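You operate a simulated robot arm through the tools that you are given. There is no shell and no other tool. Be economical: measure what you need, move in short steps, check, and stop when the job is done.

You are at the controls of a simulated two-armed robot. One attempt, no reset.

Task
On the top of the grey table, fold the blue towel in half, so that its two long edges meet.

The check looks at the end state, three seconds after you hand in, the way a careful person would. Anything else that was tipped, shoved, dropped, spilled or broken makes it a failure. Flat cloth is picked up by pressing the open fingertips on it (5 to 10 N) and closing them slowly along it; thin cloth reads only 2 to 8 mm in the jaws.

Robot
Two 7-joint arms with two-finger parallel grippers on one trunk, on a base that drives. Base frame: it is fixed to the floor where the robot stands at the start and does not move with it; the origin is under the middle of the robot, x ahead of it, y to its left, z up; the surface under the hand at the start is at about z = 74. Units: cm, degrees, N and s.
The left shoulder is at the start at [5, 20.9, 104.6], the right one opposite. With the tool pointing down near the work surface each hand reaches from about 28 to 92 cm from the robot's upright axis, wherever it stands, measured 20 degrees to its own side. Places, roughly: top of the grey table [70, 90, 70]. Payload 4.4 kg a hand.
The TCP of each hand is the grasp point between the finger pads, 2.3 cm short of the fingertips. In the tool frame z runs along the fingers and y along their closing line. The gripper opens to 9.4 cm. The fingers are 3.8 cm wide and 1 cm thick; the gripper's body (5.4 by 9.6 cm) begins 3.9 cm behind the TCP.
Orientation is told as [roll, pitch, yaw] about the base's x, y, z axes, in that order, counted from this pose: with the fingers straight down and closing along the base's y, the tool's x points along the base's -x, its y along +y and its z along -z.

Tools
- The arms move only by the tool drive_tool. It takes "left_rows", "right_rows" or both (then of equal length, played together; a hand with none holds still); each is a list of rows, each an object (a shift or turn left out is 0, a gripper value left out holds the last) with "linear": the shift along the tool's x, y, z in cm, a list of three; "rotation": the turn, a rotation vector about the tool's x, y, z in degrees, a list of three; "claw": the opening, from 0 (shut) to 1 (fully open). In form: [{"linear": [tx, ty, tz], "rotation": [rx, ry, rz], "claw": claw}, ...]. A call has 1 to 10 rows; each row shifts and turns the commanded pose from where the row before left it, along the tool's axes as they then stand. Each row takes 0.2 s and may step no farther than 5 cm and 8.6 degrees from the row before; otherwise, or with a gripper value out of range, the whole call is refused. A pose out of reach is approached as far as the arm can. The call stops where the force on the tool passes 40 N (or 10 N more than at its start, if that is more) or the arm is blocked; 0.2 s more then pass. The fingers move at their own pace (about 10.8 cm/s each) and stop on an object; they squeeze with about 44 N. The grip force told is the motor's: it shows also when the fingers shut on nothing. Time passes only in rows, and 0.2 s behind the last, so rows that do not move let the fingers close. The reply holds the time, the measured pose of the TCP, the force on the tool along the base axes, the opening and the grip force, in the units named above and with some noise, with the torque about the TCP (base axes, N m) and any sound that the robot's microphone picked up, and new pictures: "views" is both (left out), scene, wrist or none (wrist: the cameras of the hands that moved).
- Cameras (640 x 400 px; columns grow to the right, rows downward): "scene" is now at [14.99, 2.58, 121.06]; the picture's right is [0.26, -0.96, 0.00], its down [-0.61, -0.17, -0.78] and it looks along [0.75, 0.21, -0.63] (base axes); focal length 248 px, centre (320, 200). "left" rides on the left gripper at [8.6, -1.6, -7.4] in its tool frame; the picture's right is [0.18, 0.98, 0.00], its down [-0.58, 0.11, -0.81] and it looks along [-0.79, 0.15, 0.59] (tool axes); focal length 243 px, centre (320, 200). "right" rides on the right gripper at [8.6, 1.6, -7.4] in its tool frame; the picture's right is [-0.18, 0.98, 0.00], its down [-0.58, -0.11, -0.81] and it looks along [-0.79, -0.15, 0.59] (tool axes); focal length 243 px, centre (320, 200). There is no depth. A picture from a camera that has moved, and an enlarged one, comes with that camera's place and axes in the base frame and with its lens.
- move_column(by): slides the trunk up (or, below 0, down) by that many cm; the arms and the scene camera ride with it, the base frame stays. It gives what a move gives, with no picture.
- steer(legs): drives the robot by 1 to 6 legs, each [ahead, left, turn to the left] in cm, cm and degrees, along the robot's own axes; the way and the turn of a leg run together, so that a leg with both is an arc; at most 150 cm and 180 degrees a leg. The arms and the cameras ride along, it lands a little off, and it stops where it bumps. It gives what a move gives, and a new picture of the scene camera.
- aim_head(pan, tilt): turns the head with the scene camera to pan (to the left, within 80 degrees either way) and tilt (down, from -29 to 69), counted from straight ahead of the robot. It gives what a move gives, and a new picture of the scene camera.
- enlarge(camera, box): a new picture of the part [left, top, right, bottom] of that camera's present view, enlarged. No time passes.
- close_job(): hands the job in; it is judged then, once.

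Go step by step. Nothing tells you exact positions but the pictures and the camera data: compare them with the known pose of the tool, close in by small moves and look again before you grip or let go. The budget is 120 turns and 260 pictures, counting those below and the enlarged ones. Unless the task says otherwise, let go and move clear before handing in, and close with one line.

The tools are called after "Emit:" by a JSON object that holds its "op" and its "data". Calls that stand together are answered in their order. drive_tool: Moves the arms, as the interface text tells. Its arguments: {"type":"object","properties":{"left_rows":{"type":"array"},"right_rows":{"type":"array"},"views":{"type":"string","enum":["both","scene","wrist","none"]}},"required":[]} The other tools are called the same way: move_column (by) slides the trunk up or down; steer (legs) drives the base; aim_head (pan, tilt) turns the head that bears the scene camera; enlarge (camera, box) takes an enlarged picture of a part of a camera's view; close_job () hands the job in.

At the start:

```text
time_s: 0.0
left_position: [51.57, 43.26, 96.78]
left_tcp_rot: [0.0, 0.0, 0.1]
left_force: [-0.3, -0.5, -0.3]
left_moment: [0.0, -0.01, -0.02]
left_width: 9.39
left_finger_force: 0.1
right_position: [69.46, -13.41, 97.38]
right_tcp_rot: [0.0, 0.0, 0.0]
right_force: [-0.1, 0.6, 0.1]
right_moment: [-0.01, 0.01, 0.0]
right_width: 9.39
right_finger_force: 0.1
trunk travel left (down, up): [-12.5, 43.8]
robot x, y, heading: [-0.12, 0.02, -0.1]
head pan, tilt: [15.4, 38.9]
```

scene: 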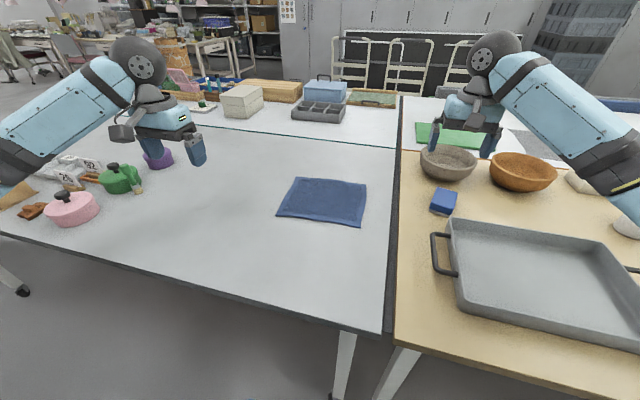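
right: 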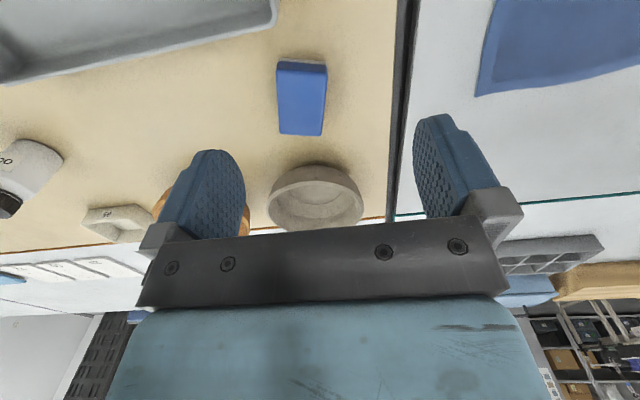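
left: 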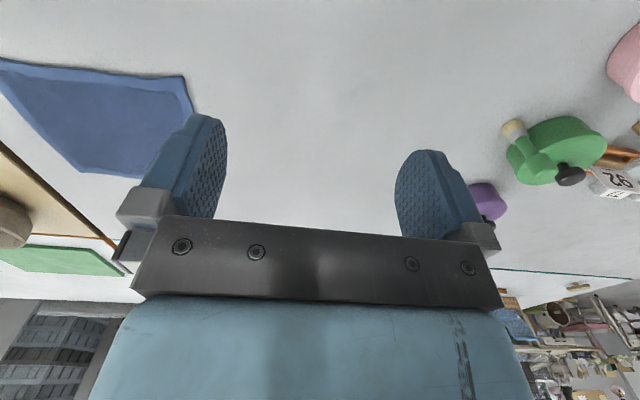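

The blue towel lies flat at roughly x 61–83, y 5–29, with its longer edges apparently running along y. I'll enlarge it to confirm which edges are long.

Emit:
{"op": "enlarge", "data": {"camera": "scene", "box": [256, 160, 384, 240]}}

```text
5.00 times, centred on (320, 200) of scene
camera zoom: at [14.99, 2.58, 121.06], right [0.26, -0.96, 0.0], down [-0.61, -0.17, -0.78], along [0.75, 0.21, -0.63], focal length 1238 px, centre (320, 200)
```

zoom: 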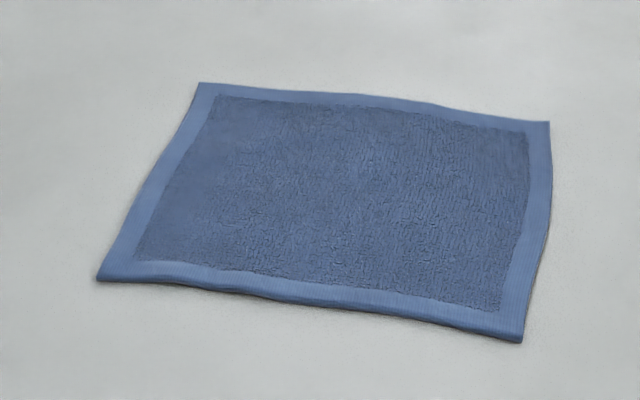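

The near and far edges are the long ones (about 24 cm against 20), so I'll bring the near edge over onto the far edge with both hands. First I'll turn both grippers so they close across that edge.

Emit:
{"op": "drive_tool", "data": {"left_rows": [{"rotation": [0, 0, 8.6], "claw": 0.55}, {"rotation": [0, 0, 8.6]}, {"rotation": [0, 0, 8.6]}, {"rotation": [0, 0, 8.6]}, {"rotation": [0, 0, 8.6]}, {"rotation": [0, 0, 8.6]}, {"rotation": [0, 0, 8.6]}, {"rotation": [0, 0, 8.6]}, {"rotation": [0, 0, 8.6]}, {"rotation": [0, 0, 8.6]}], "right_rows": [{"rotation": [0, 0, -8.6], "claw": 0.55}, {"rotation": [0, 0, -8.6]}, {"rotation": [0, 0, -8.6]}, {"rotation": [0, 0, -8.6]}, {"rotation": [0, 0, -8.6]}, {"rotation": [0, 0, -8.6]}, {"rotation": [0, 0, -8.6]}, {"rotation": [0, 0, -8.6]}, {"rotation": [0, 0, -8.6]}, {"rotation": [0, 0, -8.6]}], "views": "scene"}}

```text
time_s: 2.2
left_position: [51.49, 43.22, 96.74]
left_tcp_rot: [0.0, 0.0, -86.2]
left_force: [0.3, 0.5, 0.3]
left_moment: [0.0, 0.01, -0.05]
left_width: 5.18
left_finger_force: 0.1
right_position: [69.44, -13.4, 97.2]
right_tcp_rot: [0.0, 0.0, 86.1]
right_force: [-0.1, 0.1, 0.2]
right_moment: [-0.02, -0.01, -0.04]
right_width: 5.19
right_finger_force: 0.2
trunk travel left (down, up): [-12.5, 43.8]
robot x, y, heading: [0.02, 0.16, -0.0]
head pan, tilt: [15.4, 38.9]
camera scene: at [14.99, 2.58, 121.06], right [0.26, -0.96, 0.0], down [-0.61, -0.17, -0.78], along [0.75, 0.21, -0.63], focal length 248 px, centre (320, 200)
```

scene: 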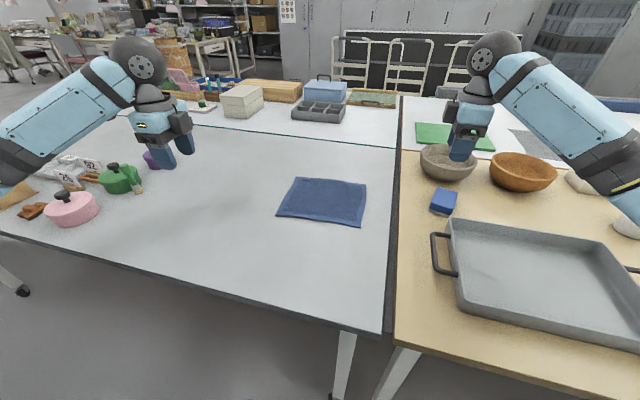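

Nothing got disturbed and both grippers are turned. Now I'll bring them above the near corners, staying about 10 cm clear of the cloth.

Emit:
{"op": "drive_tool", "data": {"left_rows": [{}, {"linear": [-3.03, 1.88, 2.1]}, {"linear": [-3.03, 1.88, 2.1]}, {"linear": [-3.03, 1.88, 2.1]}, {"linear": [-3.03, 1.88, 2.1]}, {"linear": [-3.03, 1.88, 2.1]}, {"linear": [-3.03, 1.88, 2.1]}, {}], "right_rows": [{"rotation": [0, 0, -7.6]}, {"linear": [-3.52, 0.47, 1.0]}, {"linear": [-3.52, 0.47, 1.0]}, {"linear": [-3.52, 0.47, 1.0]}, {"linear": [-3.52, 0.47, 3.4]}, {"linear": [-3.52, 0.47, 3.4]}, {"linear": [-3.52, 0.47, 3.4]}, {}]}}

```text
time_s: 4.0
left_position: [64.04, 25.87, 84.2]
left_tcp_rot: [0.0, 0.0, -85.9]
left_force: [0.2, -0.4, 0.0]
left_moment: [0.0, 0.01, 0.03]
left_width: 5.17
left_finger_force: 0.1
right_position: [65.38, 7.73, 84.17]
right_tcp_rot: [0.0, 0.0, 93.6]
right_force: [-0.8, -0.2, -0.5]
right_moment: [0.0, 0.0, 0.01]
right_width: 5.17
right_finger_force: 0.0
trunk travel left (down, up): [-12.5, 43.8]
robot x, y, heading: [-0.12, 0.04, 0.0]
head pan, tilt: [15.4, 38.9]
camera scene: at [14.97, 2.57, 121.06], right [0.26, -0.96, 0.0], down [-0.61, -0.17, -0.78], along [0.75, 0.21, -0.63], focal length 248 px, centre (320, 200)
camera right: at [64.2, -0.88, 91.53], right [-0.99, 0.12, 0.0], down [0.07, 0.59, 0.81], along [0.1, 0.8, -0.59], focal length 243 px, centre (320, 200)
camera left: at [61.82, 34.32, 91.54], right [0.97, 0.25, 0.0], down [0.15, -0.57, 0.81], along [0.2, -0.78, -0.59], focal length 243 px, centre (320, 200)
```

scene: 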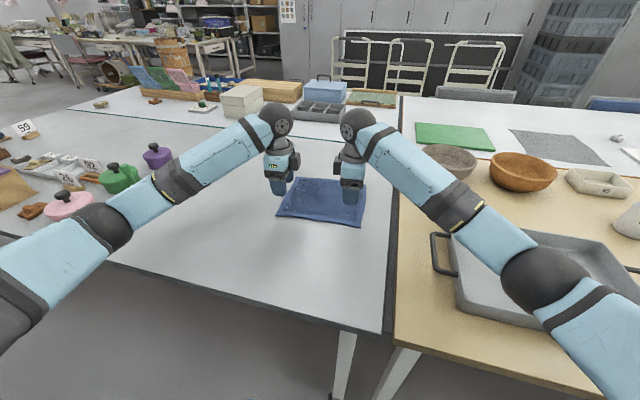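
right: 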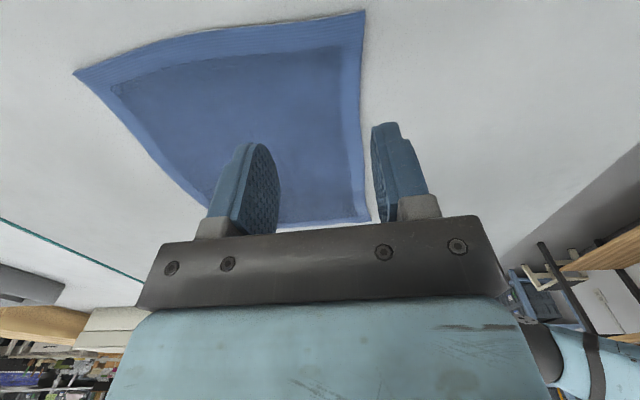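
left: 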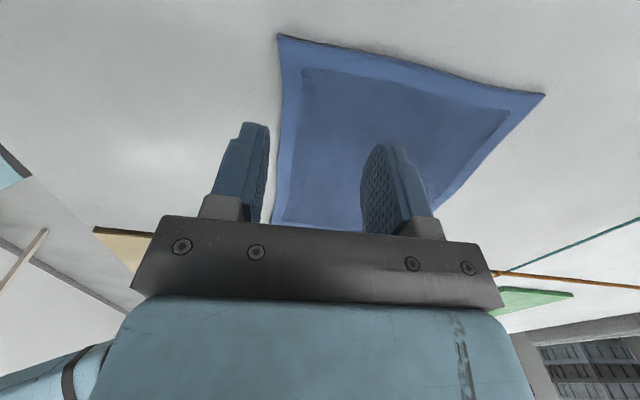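

Both views agree that the cloth surface is at z≈74, with the near edge running from (62.3, 4.6) to (60.9, 28.4). The outer fingers sit over that edge, so I'll go down close to contact.

Emit:
{"op": "drive_tool", "data": {"left_rows": [{"linear": [0, 0, 2]}, {"linear": [0, 0, 2]}, {"linear": [0, 0, 2]}, {"linear": [0, 0, 0.6]}, {}], "right_rows": [{"linear": [0, 0, 2]}, {"linear": [0, 0, 2]}, {"linear": [0, 0, 2]}, {"linear": [0, 0, 0.6]}, {}], "views": "wrist"}}

```text
time_s: 5.2
left_position: [63.96, 25.86, 77.42]
left_tcp_rot: [0.0, 0.0, -86.1]
left_force: [-0.5, -0.4, -1.0]
left_moment: [0.02, -0.01, -0.02]
left_width: 5.13
left_finger_force: 0.0
right_position: [65.45, 7.5, 77.51]
right_tcp_rot: [0.0, 0.0, 93.6]
right_force: [0.6, -0.5, 0.1]
right_moment: [0.01, 0.04, -0.01]
right_width: 5.15
right_finger_force: 0.0
trunk travel left (down, up): [-12.5, 43.8]
robot x, y, heading: [0.16, 0.02, 0.1]
head pan, tilt: [15.4, 38.9]
camera right: at [64.17, -1.15, 84.82], right [-0.99, 0.12, 0.0], down [0.07, 0.59, 0.81], along [0.1, 0.8, -0.59], focal length 243 px, centre (320, 200)
camera left: at [61.8, 34.4, 84.9], right [0.97, 0.25, 0.0], down [0.15, -0.57, 0.81], along [0.2, -0.78, -0.59], focal length 243 px, centre (320, 200)
```

right: 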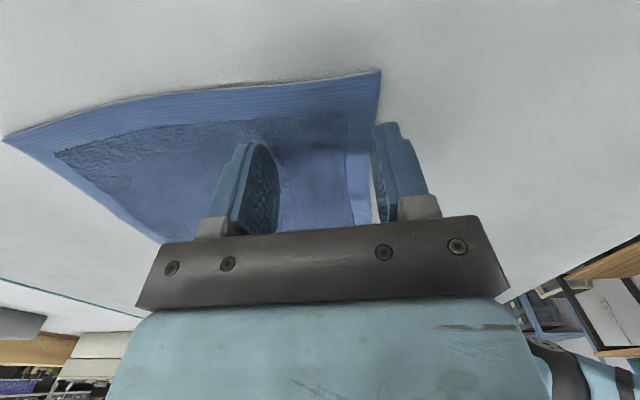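
left: 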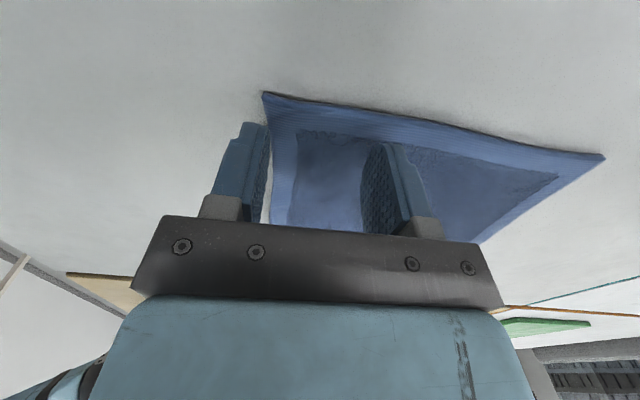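

The outer fingers sit right at or slightly outside the edge. I'll shift both inward by 0.8 cm and press down gently.

Emit:
{"op": "drive_tool", "data": {"left_rows": [{"linear": [0, 0.8, 0]}, {"linear": [0, 0, 0.3]}, {"linear": [0, 0, 0.3]}, {}], "right_rows": [{"linear": [0, -0.8, 0]}, {"linear": [0, 0, 0.3]}, {"linear": [0, 0, 0.3]}, {}], "views": "wrist"}}

```text
time_s: 6.2
left_position: [64.8, 25.88, 77.04]
left_tcp_rot: [0.1, -0.1, -86.0]
left_force: [-0.1, 0.3, -0.1]
left_moment: [-0.02, 0.04, 0.01]
left_width: 5.16
left_finger_force: 0.1
right_position: [66.04, 7.36, 76.93]
right_tcp_rot: [0.0, -0.1, 93.6]
right_force: [-0.1, -0.3, -0.1]
right_moment: [0.02, 0.02, -0.06]
right_width: 5.14
right_finger_force: 0.0
trunk travel left (down, up): [-12.5, 43.8]
robot x, y, heading: [0.25, 0.08, -0.3]
head pan, tilt: [15.4, 38.9]
camera right: at [64.92, -1.24, 84.3], right [-0.99, 0.12, 0.0], down [0.07, 0.59, 0.81], along [0.1, 0.8, -0.59], focal length 243 px, centre (320, 200)
camera left: at [62.58, 34.42, 84.33], right [0.97, 0.25, 0.0], down [0.15, -0.57, 0.81], along [0.2, -0.78, -0.59], focal length 243 px, centre (320, 200)
```

right: 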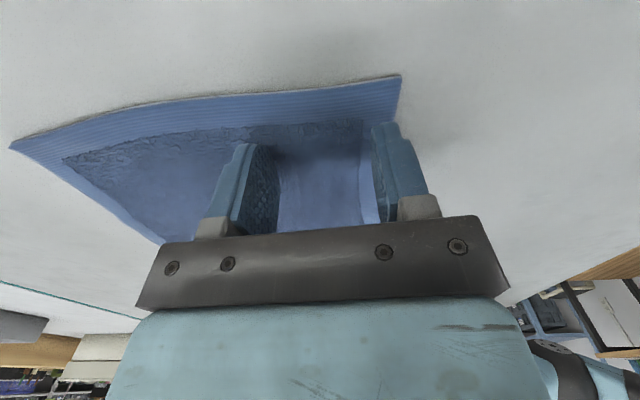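
left: 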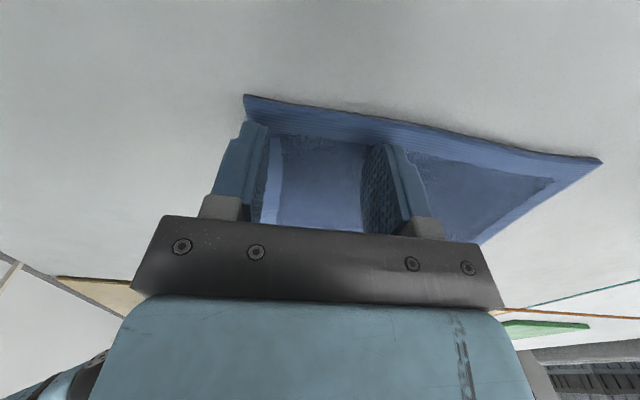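

The outer fingers are now over the hem, with no contact force yet. I'll keep lowering.

Emit:
{"op": "drive_tool", "data": {"left_rows": [{"linear": [0, 0, 0.2]}, {"linear": [0, 0, 0.2]}, {}], "right_rows": [{"linear": [0, 0, 0.2]}, {"linear": [0, 0, 0.2]}, {}], "views": "none"}}

Emit:
{"op": "drive_tool", "data": {"left_rows": [{"linear": [0, 0, 0.15]}, {}], "right_rows": [{"linear": [0, 0, 0.15]}, {}], "views": "none"}}

```text
time_s: 7.0
left_position: [64.85, 25.81, 76.63]
left_tcp_rot: [0.0, 0.0, -86.0]
left_force: [1.5, 1.2, 6.0]
left_moment: [0.02, -0.04, -0.02]
left_width: 5.16
left_finger_force: 0.0
right_position: [66.03, 7.35, 76.69]
right_tcp_rot: [0.0, 0.0, 93.6]
right_force: [0.8, 0.6, 7.4]
right_moment: [0.02, 0.0, -0.02]
right_width: 5.14
right_finger_force: 0.0
trunk travel left (down, up): [-12.5, 43.8]
robot x, y, heading: [-0.02, -0.0, -0.0]
head pan, tilt: [15.4, 38.9]
```

```text
time_s: 7.6
left_position: [64.79, 25.87, 76.65]
left_tcp_rot: [0.1, 0.0, -86.0]
left_force: [2.1, 1.9, 12.5]
left_moment: [0.03, -0.07, -0.03]
left_width: 5.16
left_finger_force: 0.1
right_position: [66.15, 7.36, 76.72]
right_tcp_rot: [-0.1, 0.0, 93.6]
right_force: [3.4, 0.8, 13.5]
right_moment: [0.02, -0.02, 0.01]
right_width: 5.14
right_finger_force: 0.1
trunk travel left (down, up): [-12.5, 43.8]
robot x, y, heading: [-0.35, 0.03, -0.1]
head pan, tilt: [15.4, 38.9]
```

Contact is at about 13 N, so I'll back off 0.1 cm to get about 8 N and close slowly.

Emit:
{"op": "drive_tool", "data": {"left_rows": [{"linear": [0, 0, -0.1]}, {"claw": 0.49}, {"claw": 0.43}, {"claw": 0.37}, {"claw": 0.31}, {"claw": 0.25}, {"claw": 0.19}], "right_rows": [{"linear": [0, 0, -0.1]}, {"claw": 0.49}, {"claw": 0.43}, {"claw": 0.37}, {"claw": 0.31}, {"claw": 0.25}, {"claw": 0.19}], "views": "wrist"}}

```text
time_s: 9.2
left_position: [64.73, 25.9, 76.71]
left_tcp_rot: [0.1, 0.0, -86.0]
left_force: [-0.6, 0.9, 10.2]
left_moment: [-0.06, -0.03, -0.02]
left_width: 1.75
left_finger_force: 0.1
right_position: [66.01, 7.43, 76.58]
right_tcp_rot: [-0.2, 0.0, 93.5]
right_force: [-0.2, 0.5, 13.0]
right_moment: [-0.01, -0.02, 0.0]
right_width: 1.68
right_finger_force: 0.0
trunk travel left (down, up): [-12.5, 43.8]
robot x, y, heading: [-0.1, 0.25, -0.1]
head pan, tilt: [15.4, 38.9]
camera right: at [64.78, -1.25, 84.0], right [-0.99, 0.12, 0.0], down [0.07, 0.59, 0.81], along [0.1, 0.8, -0.59], focal length 243 px, centre (320, 200)
camera left: at [62.47, 34.4, 84.02], right [0.97, 0.25, 0.0], down [0.15, -0.57, 0.81], along [0.2, -0.78, -0.59], focal length 243 px, centre (320, 200)
```

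right: 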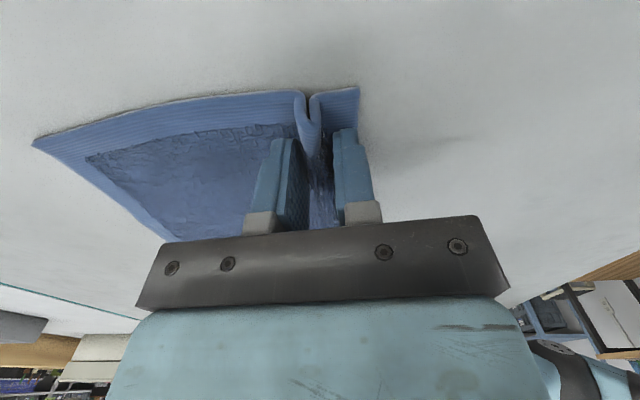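
left: 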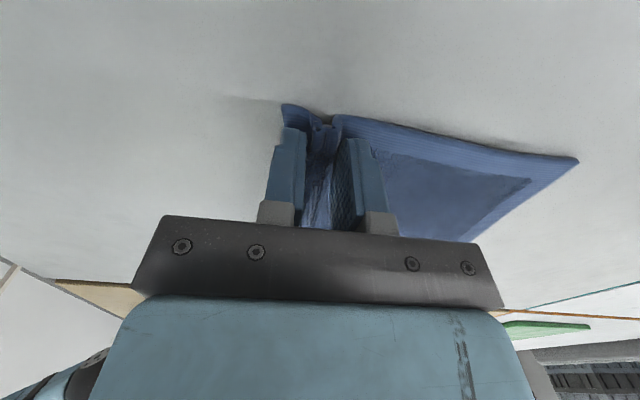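

A ridge is forming between the fingers on both sides. I'll close all the way and look again.

Emit:
{"op": "drive_tool", "data": {"left_rows": [{"claw": 0.14}, {"claw": 0.09}, {"claw": 0.04}, {"claw": 0}, {}, {}], "right_rows": [{"claw": 0.14}, {"claw": 0.09}, {"claw": 0.04}, {"claw": 0}, {}, {}], "views": "wrist"}}

```text
time_s: 10.6
left_position: [64.75, 26.02, 76.63]
left_tcp_rot: [0.1, 0.0, -86.1]
left_force: [1.0, -1.0, 11.0]
left_moment: [-0.09, -0.03, 0.03]
left_width: 0.63
left_finger_force: 44.2
right_position: [66.01, 7.48, 76.69]
right_tcp_rot: [-0.2, 0.0, 93.7]
right_force: [-1.1, 0.9, 13.4]
right_moment: [0.01, 0.03, 0.01]
right_width: 0.51
right_finger_force: 43.8
trunk travel left (down, up): [-12.5, 43.8]
robot x, y, heading: [0.12, 0.16, -0.0]
head pan, tilt: [15.4, 38.9]
camera right: at [64.78, -1.24, 84.01], right [-0.99, 0.12, 0.0], down [0.07, 0.59, 0.81], along [0.1, 0.8, -0.59], focal length 243 px, centre (320, 200)
camera left: at [62.47, 34.39, 84.02], right [0.97, 0.25, 0.0], down [0.15, -0.57, 0.81], along [0.2, -0.78, -0.59], focal length 243 px, centre (320, 200)
```

right: 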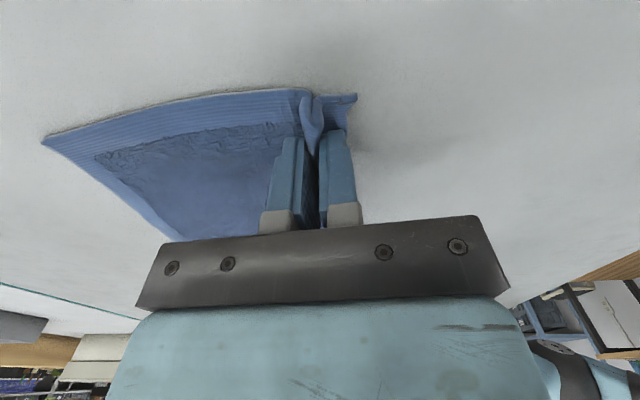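
left: 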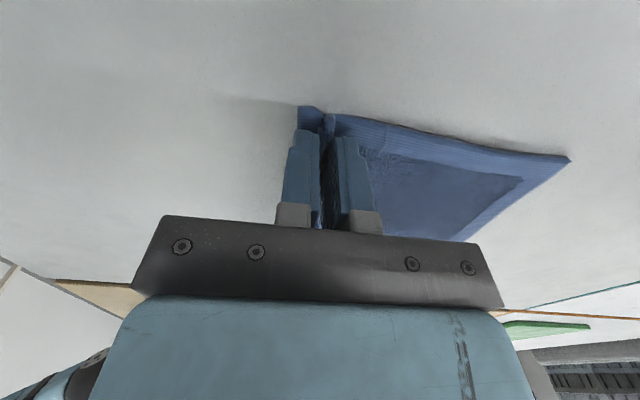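

Both corners are firmly held, reading 5–6 mm in the jaws. I'll lift slowly and carry the edge up to above the fold line at x≈72.

Emit:
{"op": "drive_tool", "data": {"left_rows": [{"linear": [0, 0.2, -1.2]}, {"linear": [0, 0.3, -1.2]}, {"linear": [0, 0.5, -1.2]}, {"linear": [0, 0.8, -1.2]}, {"linear": [0, 1, -1]}, {"linear": [0, 1.1, -0.8]}, {"linear": [0, 1.2, -0.6]}, {"linear": [0, 1.2, -0.3]}, {}], "right_rows": [{"linear": [0, -0.2, -1.2]}, {"linear": [0, -0.3, -1.2]}, {"linear": [0, -0.5, -1.2]}, {"linear": [0, -0.8, -1.2]}, {"linear": [0, -1, -1]}, {"linear": [0, -1.1, -0.8]}, {"linear": [0, -1.2, -0.6]}, {"linear": [0, -1.2, -0.3]}, {}]}}

```text
time_s: 12.6
left_position: [71.05, 26.35, 84.16]
left_tcp_rot: [0.1, 0.0, -86.0]
left_force: [-0.1, -1.6, 0.4]
left_moment: [-0.04, 0.01, -0.05]
left_width: 0.6
left_finger_force: 44.3
right_position: [72.38, 7.83, 83.92]
right_tcp_rot: [0.0, 0.1, 93.7]
right_force: [0.7, 1.0, -0.9]
right_moment: [0.06, 0.02, -0.01]
right_width: 0.47
right_finger_force: 44.2
trunk travel left (down, up): [-12.5, 43.8]
robot x, y, heading: [-0.22, 0.32, 0.3]
head pan, tilt: [15.4, 38.9]
camera scene: at [14.99, 2.58, 121.06], right [0.26, -0.96, 0.0], down [-0.61, -0.17, -0.78], along [0.75, 0.21, -0.63], focal length 248 px, centre (320, 200)
camera right: at [71.26, -0.78, 91.24], right [-0.99, 0.12, 0.0], down [0.07, 0.59, 0.81], along [0.1, 0.8, -0.59], focal length 243 px, centre (320, 200)
camera left: at [68.83, 34.88, 91.49], right [0.97, 0.25, 0.0], down [0.15, -0.57, 0.81], along [0.2, -0.78, -0.59], focal length 243 px, centre (320, 200)
```

scene: 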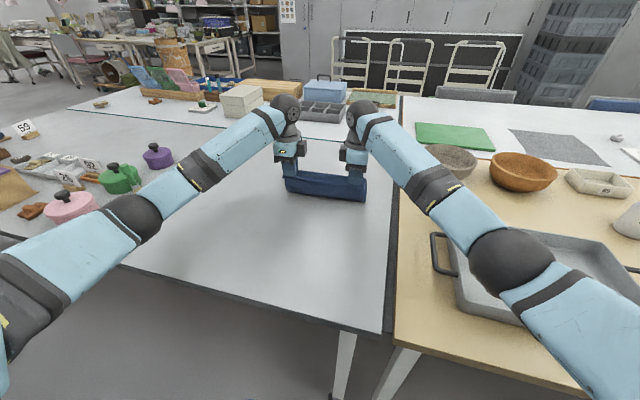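
right: 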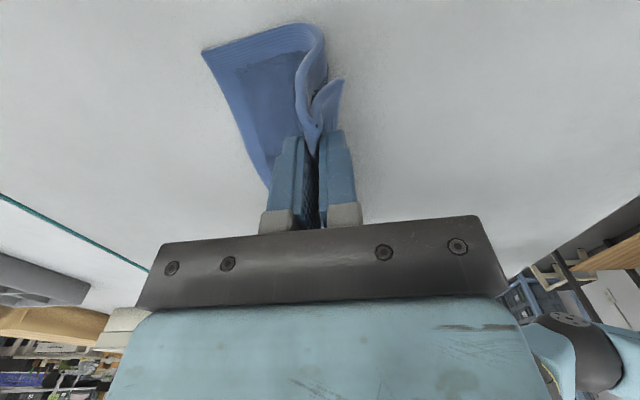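
left: 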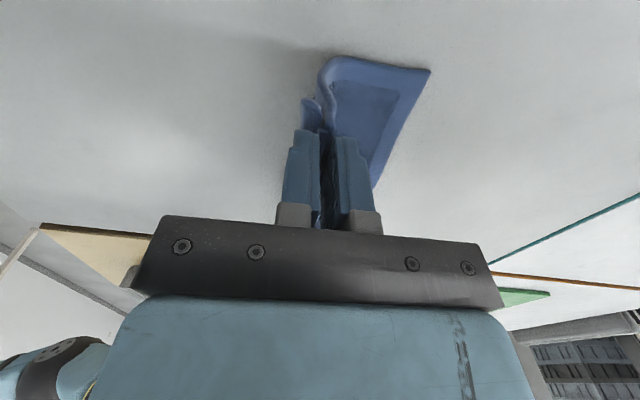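

The near edge is up and the cloth is rolling over nicely. Next I'll tilt the fingers back toward the robot while moving further, so the pinched hem lies away from the fold.

Emit:
{"op": "drive_tool", "data": {"left_rows": [{"linear": [0, 1, 0], "rotation": [7.5, 0, 0]}, {"linear": [0, 1, 0], "rotation": [7.5, 0, 0]}, {"linear": [0, 1, 0], "rotation": [7.5, 0, 0]}, {"linear": [0, 1, 0], "rotation": [7.5, 0, 0]}, {"linear": [0, 1, 0], "rotation": [7.5, 0, 0]}, {"linear": [0, 1, 0], "rotation": [7.5, 0, 0]}, {}], "right_rows": [{"linear": [0, -1, 0], "rotation": [-7.5, 0, 0]}, {"linear": [0, -1, 0], "rotation": [-7.5, 0, 0]}, {"linear": [0, -1, 0], "rotation": [-7.5, 0, 0]}, {"linear": [0, -1, 0], "rotation": [-7.5, 0, 0]}, {"linear": [0, -1, 0], "rotation": [-7.5, 0, 0]}, {"linear": [0, -1, 0], "rotation": [-7.5, 0, 0]}, {}]}}

```text
time_s: 13.4
left_position: [73.62, 25.53, 83.79]
left_tcp_rot: [-19.1, -0.7, -87.1]
left_force: [0.0, -20.6, -1.0]
left_moment: [-0.32, -0.06, 0.06]
left_width: 0.53
left_finger_force: 44.3
right_position: [73.68, 5.53, 83.75]
right_tcp_rot: [19.1, -1.0, 94.4]
right_force: [0.1, 20.2, 0.4]
right_moment: [0.31, -0.09, -0.13]
right_width: 0.46
right_finger_force: 43.8
right hand out of reach, approached as far as the arm can: row 2, 3
trunk travel left (down, up): [-12.5, 43.8]
robot x, y, heading: [0.22, -0.14, 0.3]
head pan, tilt: [15.4, 38.9]
stopped in row 3 (left hand): the force on the tool passed its limit at 49 N (the readings are from after the stop); the commanded pose is now the measured one
camera scene: at [15.04, 2.56, 121.04], right [0.26, -0.96, 0.0], down [-0.61, -0.17, -0.78], along [0.75, 0.21, -0.63], focal length 248 px, centre (320, 200)
camera right: at [75.12, -3.19, 90.95], right [-0.94, 0.11, 0.32], down [0.32, 0.6, 0.74], along [-0.11, 0.8, -0.59], focal length 243 px, centre (320, 200)
camera left: at [73.97, 34.25, 91.22], right [0.92, 0.23, -0.32], down [0.4, -0.55, 0.73], along [-0.01, -0.8, -0.6], focal length 243 px, centre (320, 200)
```

scene: 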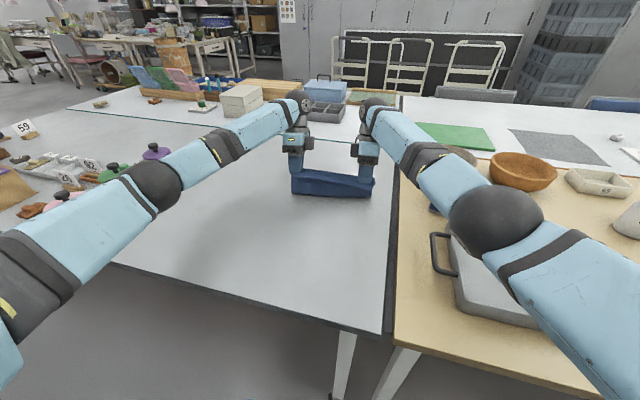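
right: 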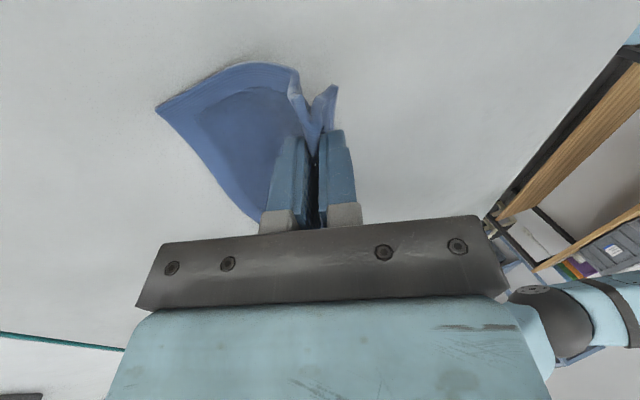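
left: 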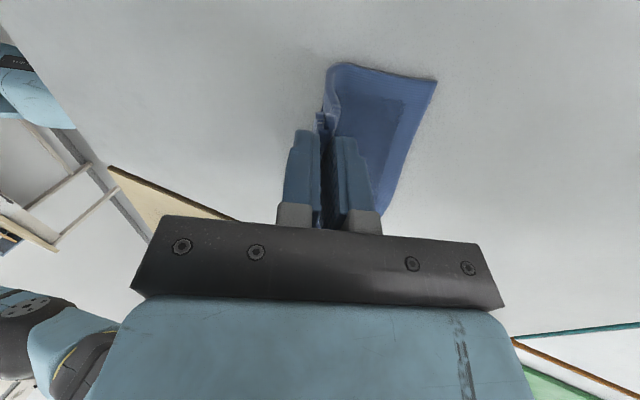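

The right arm hit its reach limit with the tilt and tugged the cloth sideways by about 2 cm. I'll return both hands to vertical and ease the right hand back to release the tension.

Emit:
{"op": "drive_tool", "data": {"left_rows": [{}, {"rotation": [-6.3, 0, 0]}, {"rotation": [-6.3, 0, 0]}, {"rotation": [-6.3, 0, 0]}, {}], "right_rows": [{"linear": [-1.0, 0, 0]}, {"linear": [-0.7, 0, 0], "rotation": [6.3, 0, 0]}, {"linear": [-0.6, -0.5, 0], "rotation": [6.3, 0, 0]}, {"linear": [0, -0.8, 0], "rotation": [6.3, 0, 0]}, {}]}}

```text
time_s: 14.6
left_position: [73.53, 25.88, 84.0]
left_tcp_rot: [-0.2, -0.5, -86.6]
left_force: [0.1, -0.7, 0.4]
left_moment: [-0.02, 0.16, -0.01]
left_width: 0.52
left_finger_force: 44.1
right_position: [74.96, 7.59, 83.5]
right_tcp_rot: [0.1, -0.8, 94.2]
right_force: [0.9, -0.2, 0.1]
right_moment: [0.01, 0.14, 0.02]
right_width: 0.45
right_finger_force: 44.7
trunk travel left (down, up): [-12.5, 43.8]
robot x, y, heading: [0.04, 0.01, 0.1]
head pan, tilt: [15.4, 38.9]
camera scene: at [15.0, 2.6, 121.05], right [0.27, -0.96, 0.0], down [-0.61, -0.17, -0.78], along [0.75, 0.21, -0.63], focal length 248 px, centre (320, 200)
camera right: at [73.84, -1.25, 90.71], right [-0.99, 0.11, 0.0], down [0.07, 0.58, 0.81], along [0.09, 0.81, -0.58], focal length 243 px, centre (320, 200)
camera left: at [71.36, 34.48, 91.13], right [0.97, 0.24, 0.0], down [0.14, -0.57, 0.81], along [0.19, -0.79, -0.58], focal length 243 px, centre (320, 200)
```

scene: 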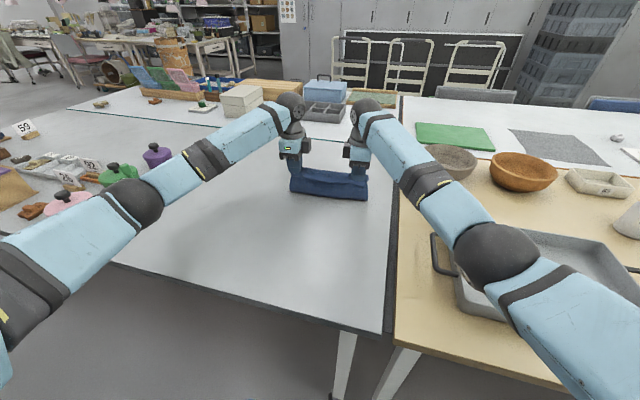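
right: 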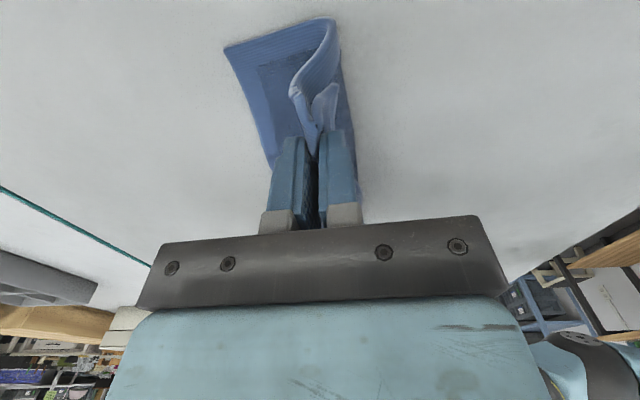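
left: 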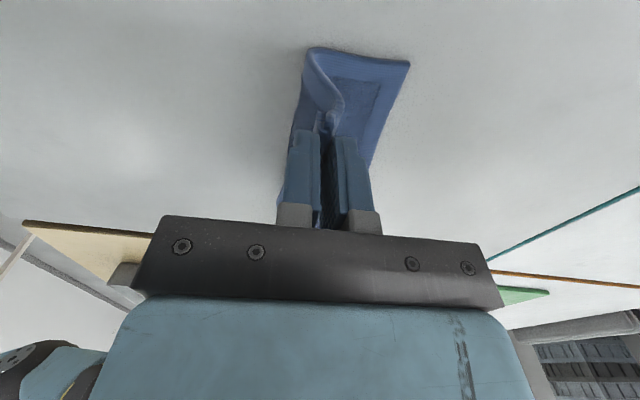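

The tension is gone. The far edge is now at about x 79–80, because the cloth slid slightly while I was pinching. I'll move a little further and lower the hem onto the far side.

Emit:
{"op": "drive_tool", "data": {"left_rows": [{"linear": [0, 1, 0]}, {"linear": [0, 1, 0.5]}, {"linear": [0, 0.8, 1]}, {"linear": [0, 0.2, 1]}, {"linear": [0, 0, 1]}, {"linear": [0, 0, 1]}, {"linear": [0, 0, 1]}, {}], "right_rows": [{"linear": [0, -1, 0]}, {"linear": [0, -1, 0.5]}, {"linear": [0, -0.5, 1]}, {"linear": [0, 0, 1]}, {"linear": [0, 0, 1]}, {"linear": [0, 0, 1]}, {"linear": [0, 0, 0.5]}, {}]}}

```text
time_s: 16.4
left_position: [76.54, 26.06, 78.54]
left_tcp_rot: [-0.1, -0.5, -86.5]
left_force: [0.1, -0.2, 0.2]
left_moment: [0.01, 0.15, 0.0]
left_width: 0.53
left_finger_force: 44.3
right_position: [77.25, 7.79, 78.42]
right_tcp_rot: [0.1, -0.8, 94.3]
right_force: [-0.2, -0.7, -0.1]
right_moment: [0.0, 0.15, -0.01]
right_width: 0.43
right_finger_force: 43.5
trunk travel left (down, up): [-12.5, 43.8]
robot x, y, heading: [0.14, -0.01, -0.0]
head pan, tilt: [15.4, 38.9]
camera scene: at [14.99, 2.6, 121.06], right [0.27, -0.96, 0.0], down [-0.61, -0.17, -0.78], along [0.75, 0.21, -0.63], focal length 248 px, centre (320, 200)
camera right: at [76.2, -0.96, 85.67], right [-0.99, 0.11, 0.0], down [0.07, 0.58, 0.81], along [0.09, 0.81, -0.58], focal length 243 px, centre (320, 200)
camera left: at [74.43, 34.58, 85.71], right [0.97, 0.24, -0.01], down [0.15, -0.57, 0.81], along [0.19, -0.79, -0.58], focal length 243 px, centre (320, 200)
```

scene: 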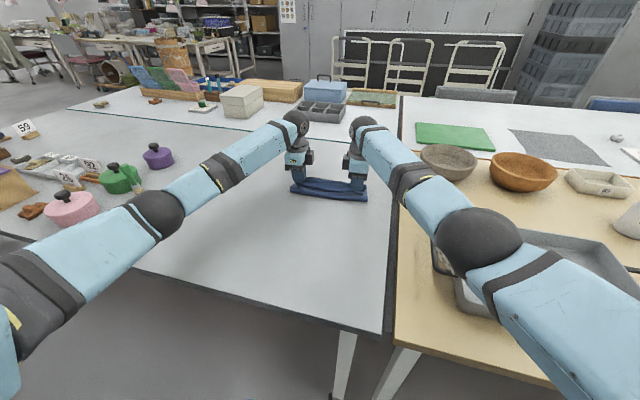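
right: 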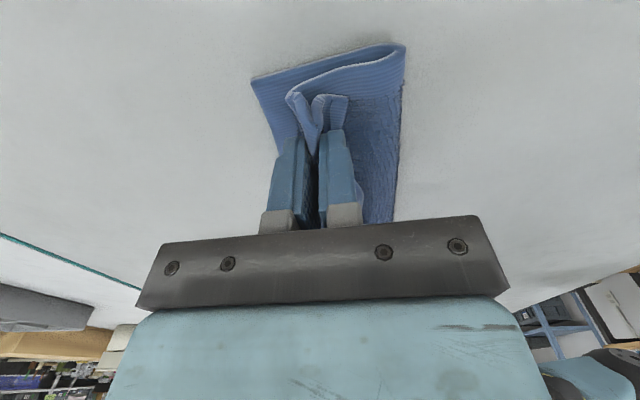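
left: 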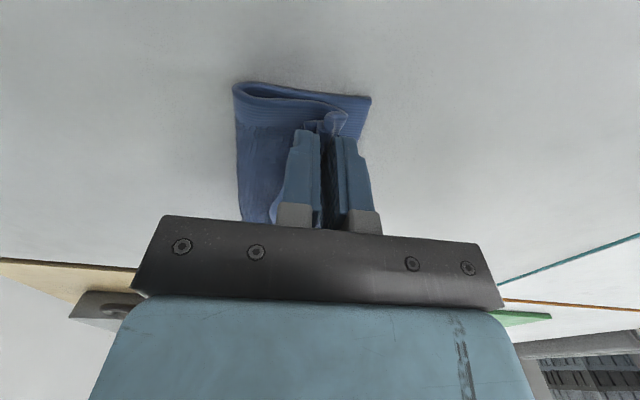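

The hem is over the far side, with a small lip held up in the jaws. I'll lower to light contact and open slowly so the lip can relax.

Emit:
{"op": "drive_tool", "data": {"left_rows": [{"linear": [0, 0, 0.5]}, {"linear": [0, 0, 0.4]}, {"linear": [0, 0, 0.2]}, {}], "right_rows": [{"linear": [0, 0, 0.5]}, {"linear": [0, 0, 0.3]}, {"linear": [0, 0, 0.2]}, {}], "views": "none"}}

Emit:
{"op": "drive_tool", "data": {"left_rows": [{"claw": 0.1}, {"claw": 0.2}, {"claw": 0.3}, {}], "right_rows": [{"claw": 0.1}, {"claw": 0.2}, {"claw": 0.3}, {}], "views": "wrist"}}

```text
time_s: 17.4
left_position: [76.44, 26.05, 77.38]
left_tcp_rot: [0.0, -0.5, -86.7]
left_force: [-0.3, 1.2, 8.4]
left_moment: [-0.02, 0.12, -0.02]
left_width: 0.52
left_finger_force: 44.2
right_position: [77.32, 7.76, 77.48]
right_tcp_rot: [0.1, -0.8, 94.3]
right_force: [0.2, -0.1, 4.0]
right_moment: [0.04, 0.13, 0.0]
right_width: 0.45
right_finger_force: 44.2
trunk travel left (down, up): [-12.5, 43.8]
robot x, y, heading: [-0.05, -0.31, -0.2]
head pan, tilt: [15.4, 38.9]
```

```text
time_s: 18.4
left_position: [76.48, 26.04, 77.26]
left_tcp_rot: [-0.3, -0.5, -86.7]
left_force: [0.1, -1.3, 2.0]
left_moment: [-0.03, 0.03, -0.03]
left_width: 2.81
left_finger_force: 0.0
right_position: [77.3, 7.76, 77.47]
right_tcp_rot: [0.1, -0.8, 94.3]
right_force: [0.4, 0.5, 2.2]
right_moment: [-0.02, 0.02, 0.0]
right_width: 2.81
right_finger_force: 0.1
trunk travel left (down, up): [-12.5, 43.8]
robot x, y, heading: [0.08, -0.09, -0.0]
head pan, tilt: [15.4, 38.9]
camera right: at [76.25, -0.99, 84.69], right [-0.99, 0.11, 0.0], down [0.07, 0.58, 0.81], along [0.09, 0.81, -0.58], focal length 243 px, centre (320, 200)
camera left: at [74.36, 34.62, 84.55], right [0.97, 0.24, -0.01], down [0.14, -0.57, 0.81], along [0.19, -0.79, -0.58], focal length 243 px, centre (320, 200)
```

right: 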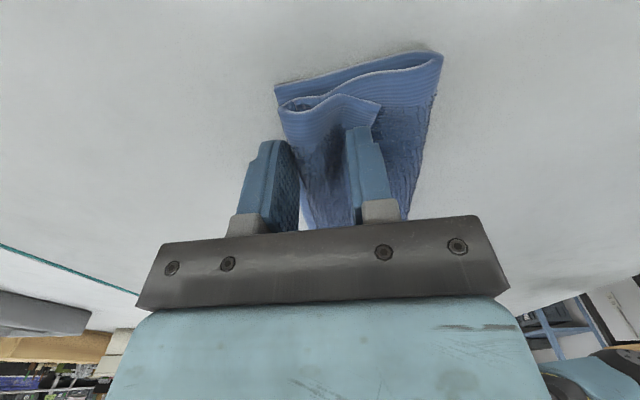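
left: 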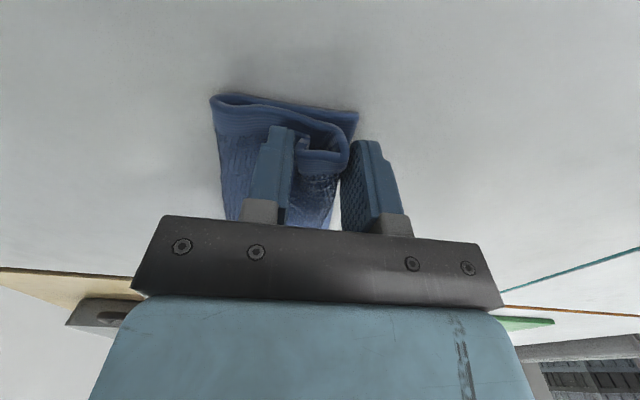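

The hem lip is curled back on top, with more on the right side. I'll lift both hands straight up and look at how it settles.

Emit:
{"op": "drive_tool", "data": {"left_rows": [{"linear": [0, 0, -0.5]}, {"linear": [0, 0, -1.5]}, {"linear": [0, 0, -2]}, {"linear": [0, 0, -3]}, {"linear": [0, 0, -4]}, {"linear": [4, 0, -4]}, {"linear": [4, 0, 0]}], "right_rows": [{"linear": [0, 0, -0.5]}, {"linear": [0, 0, -1.5]}, {"linear": [0, 0, -2]}, {"linear": [0, 0, -3]}, {"linear": [0, 0, -4]}, {"linear": [3, 0, -4]}, {"linear": [3, 0, 0]}]}}

Emit:
{"op": "enlarge", "data": {"camera": "scene", "box": [264, 150, 392, 230]}}

```text
refused: row 6 steps farther than a row can; nothing moved
```

```text
5.00 times, centred on (328, 190) of scene
camera zoom: at [14.94, 2.59, 121.06], right [0.27, -0.96, 0.0], down [-0.61, -0.17, -0.78], along [0.75, 0.21, -0.63], focal length 1238 px, centre (280, 250)
```

zoom: 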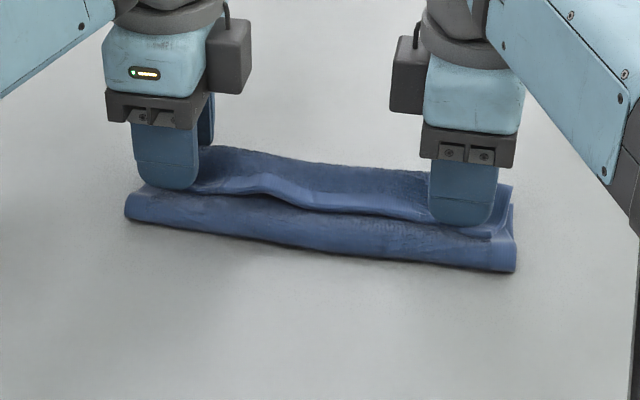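

One row stepped too far, so I'll repeat the lift with shorter rows.

Emit:
{"op": "drive_tool", "data": {"left_rows": [{"linear": [0, 0, -0.5]}, {"linear": [0, 0, -1.5]}, {"linear": [0, 0, -2]}, {"linear": [0, 0, -3]}, {"linear": [0, 0, -4]}, {"linear": [3, 0, -3]}, {"linear": [4, 0, 0]}], "right_rows": [{"linear": [0, 0, -0.5]}, {"linear": [0, 0, -1.5]}, {"linear": [0, 0, -2]}, {"linear": [0, 0, -3]}, {"linear": [0, 0, -4]}, {"linear": [3, 0, -3]}, {"linear": [4, 0, 0]}]}}

Emit:
{"op": "enlarge", "data": {"camera": "scene", "box": [264, 150, 392, 230]}}

```text
time_s: 20.0
left_position: [76.07, 32.98, 91.13]
left_tcp_rot: [-0.3, -0.5, -86.7]
left_force: [0.2, -0.3, 0.7]
left_moment: [-0.02, -0.02, -0.02]
left_width: 2.82
left_finger_force: 0.0
right_position: [77.83, 0.79, 90.92]
right_tcp_rot: [0.2, -0.8, 94.4]
right_force: [-0.3, -0.2, 0.1]
right_moment: [0.0, -0.01, -0.02]
right_width: 2.79
right_finger_force: 0.1
trunk travel left (down, up): [-12.5, 43.8]
robot x, y, heading: [0.28, 0.03, 0.2]
head pan, tilt: [15.4, 38.9]
camera scene: at [15.03, 2.6, 121.05], right [0.26, -0.96, 0.0], down [-0.61, -0.17, -0.78], along [0.75, 0.21, -0.63], focal length 248 px, centre (320, 200)
camera right: at [76.74, -8.01, 98.26], right [-0.99, 0.11, 0.0], down [0.07, 0.58, 0.81], along [0.09, 0.81, -0.58], focal length 243 px, centre (320, 200)
camera left: at [74.07, 41.65, 98.42], right [0.97, 0.24, -0.01], down [0.15, -0.57, 0.81], along [0.19, -0.79, -0.58], focal length 243 px, centre (320, 200)
```

scene: 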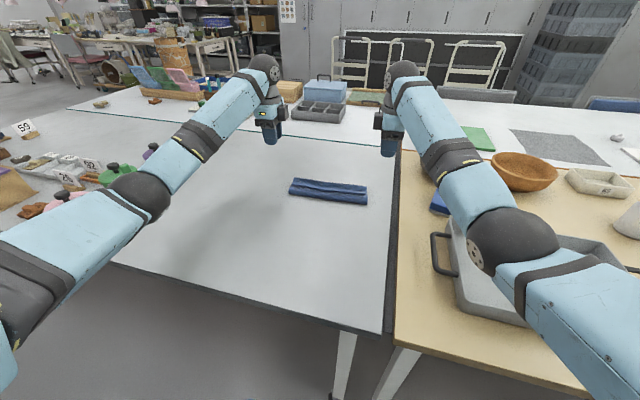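
right: 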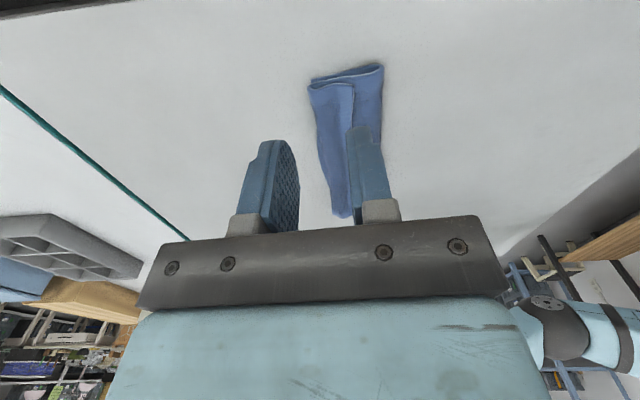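
left: 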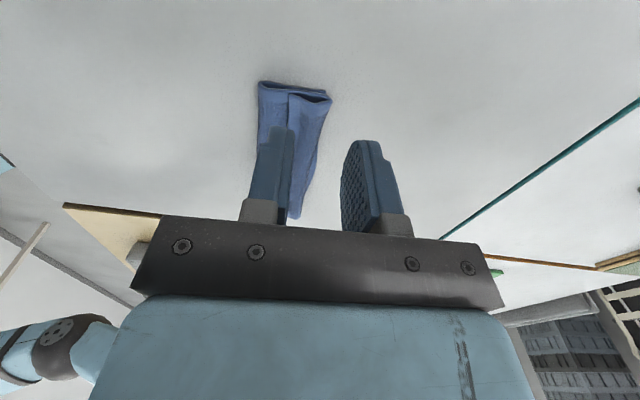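

```text
5.00 times, centred on (328, 190) of scene
camera zoom: at [15.03, 2.6, 121.05], right [0.26, -0.96, 0.0], down [-0.61, -0.17, -0.78], along [0.75, 0.21, -0.63], focal length 1238 px, centre (280, 250)
```

zoom: 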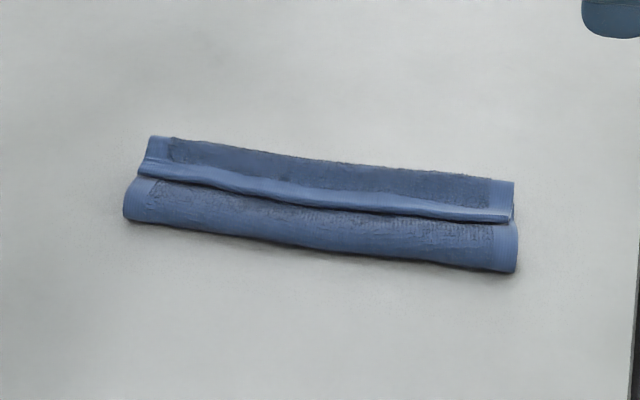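

The towel is folded, but about 3.5 cm of the hem is folded back on top, with its edge at x≈75.3–76.5. I'll re-pinch that flap near its edge with a narrower opening, lift it and flip it forward.

Emit:
{"op": "drive_tool", "data": {"left_rows": [{"linear": [-3.5, 0.3, 0], "claw": 0.22}, {"linear": [-3.5, 0.2, 0]}, {"linear": [0, 0, 4]}, {"linear": [0, 0, 4]}, {"linear": [0, 0, 3.5]}, {"linear": [0, 0, 0.5]}, {}], "right_rows": [{"linear": [-3.5, -0.4, 0], "claw": 0.22}, {"linear": [-3.5, -0.4, 0]}, {"linear": [0, 0, 4]}, {"linear": [0, 0, 4]}, {"linear": [0, 0, 3.5]}, {"linear": [0, 0, 0.3]}, {}], "views": "wrist"}}

Emit:
{"op": "enlarge", "data": {"camera": "scene", "box": [264, 150, 392, 230]}}

```text
time_s: 21.6
left_position: [77.18, 26.17, 79.33]
left_tcp_rot: [-0.2, -0.6, -86.8]
left_force: [0.2, -0.1, -0.2]
left_moment: [0.0, -0.03, -0.02]
left_width: 2.06
left_finger_force: 0.1
right_position: [78.22, 8.1, 79.72]
right_tcp_rot: [0.1, -0.7, 94.5]
right_force: [0.0, -0.2, 0.3]
right_moment: [-0.01, 0.0, -0.02]
right_width: 2.08
right_finger_force: 0.1
right hand out of reach, approached as far as the arm can: row 5, 6
trunk travel left (down, up): [-12.5, 43.8]
robot x, y, heading: [0.22, 0.01, 0.0]
head pan, tilt: [15.4, 38.9]
camera right: at [77.05, -0.75, 86.96], right [-0.99, 0.1, 0.0], down [0.06, 0.58, 0.81], along [0.08, 0.81, -0.58], focal length 243 px, centre (320, 200)
camera left: at [75.07, 34.67, 86.63], right [0.97, 0.24, -0.01], down [0.14, -0.57, 0.81], along [0.19, -0.79, -0.58], focal length 243 px, centre (320, 200)
```

right: 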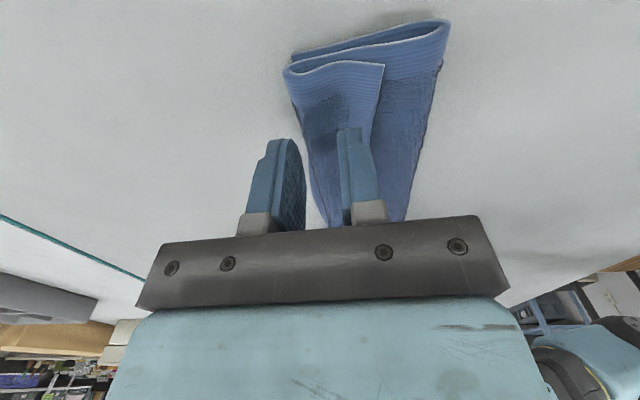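
left: 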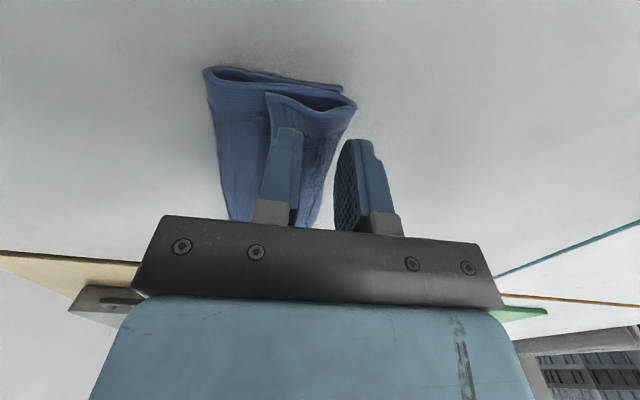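

```text
5.00 times, centred on (328, 190) of scene
camera zoom: at [14.99, 2.61, 121.05], right [0.27, -0.96, 0.0], down [-0.61, -0.17, -0.78], along [0.75, 0.21, -0.63], focal length 1238 px, centre (280, 250)
```

zoom: 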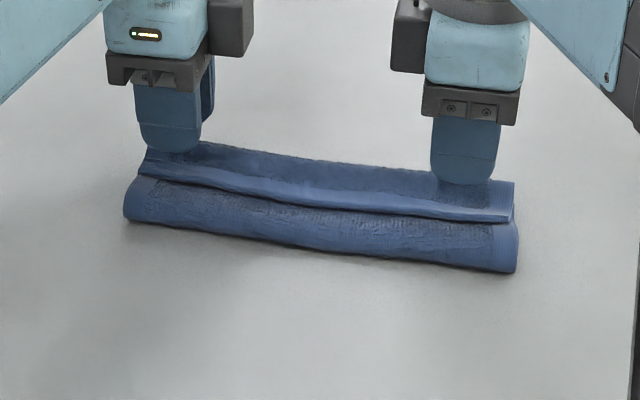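

The right arm is at its limit here, so I'll lift both hands and drive the base 14 cm to the left to centre the towel between the arms.

Emit:
{"op": "drive_tool", "data": {"left_rows": [{"linear": [0, 0, -4]}, {"linear": [0, 0, -4]}, {"linear": [0, 0, -4]}, {"linear": [0, -4, -1]}, {"linear": [0, -4, 0]}, {"linear": [0, -4, 0]}], "right_rows": [{"linear": [0, 0, -4]}, {"linear": [0, 0, -4]}, {"linear": [0, 0, -4]}, {"linear": [0, 4, -1]}, {"linear": [0, 4, 0]}, {"linear": [0, 4, 0]}], "views": "none"}}

Emit:
{"op": "steer", "data": {"legs": [[0, 14, 0]]}}

```text
time_s: 23.0
left_position: [64.94, 25.23, 92.22]
left_tcp_rot: [-0.2, -0.5, -86.6]
left_force: [0.3, -0.1, -0.7]
left_moment: [0.01, -0.03, -0.05]
left_width: 2.08
left_finger_force: 0.1
right_position: [65.92, 6.8, 92.52]
right_tcp_rot: [0.1, -0.7, 94.2]
right_force: [0.2, 0.5, -0.2]
right_moment: [-0.02, 0.0, -0.02]
right_width: 2.06
right_finger_force: 0.1
trunk travel left (down, up): [-12.5, 43.8]
robot x, y, heading: [0.37, -0.3, 0.0]
head pan, tilt: [15.4, 38.9]
```

```text
time_s: 24.8
left_position: [64.93, 39.1, 92.1]
left_tcp_rot: [-0.2, -0.6, -86.6]
left_force: [-0.3, 0.6, -0.5]
left_moment: [0.0, 0.0, -0.02]
left_width: 2.05
left_finger_force: 0.0
right_position: [66.16, 20.58, 92.54]
right_tcp_rot: [0.1, -0.8, 94.3]
right_force: [-0.1, 0.5, 0.7]
right_moment: [0.0, 0.0, 0.01]
right_width: 2.07
right_finger_force: 0.1
trunk travel left (down, up): [-12.5, 43.8]
robot x, y, heading: [-0.13, 13.65, 0.2]
head pan, tilt: [15.4, 38.9]
camera scene: at [14.97, 16.27, 121.05], right [0.27, -0.96, 0.0], down [-0.61, -0.17, -0.78], along [0.75, 0.21, -0.63], focal length 248 px, centre (320, 200)
```

scene: 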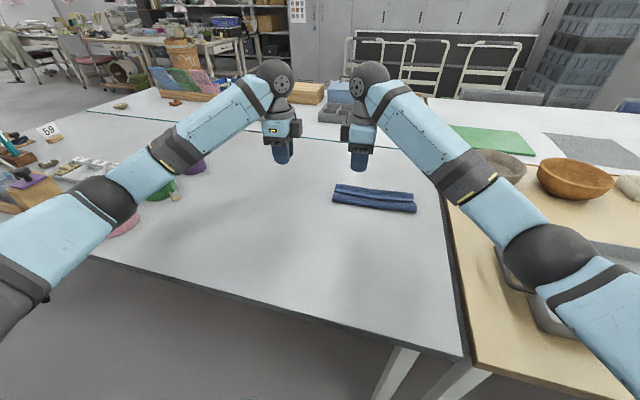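

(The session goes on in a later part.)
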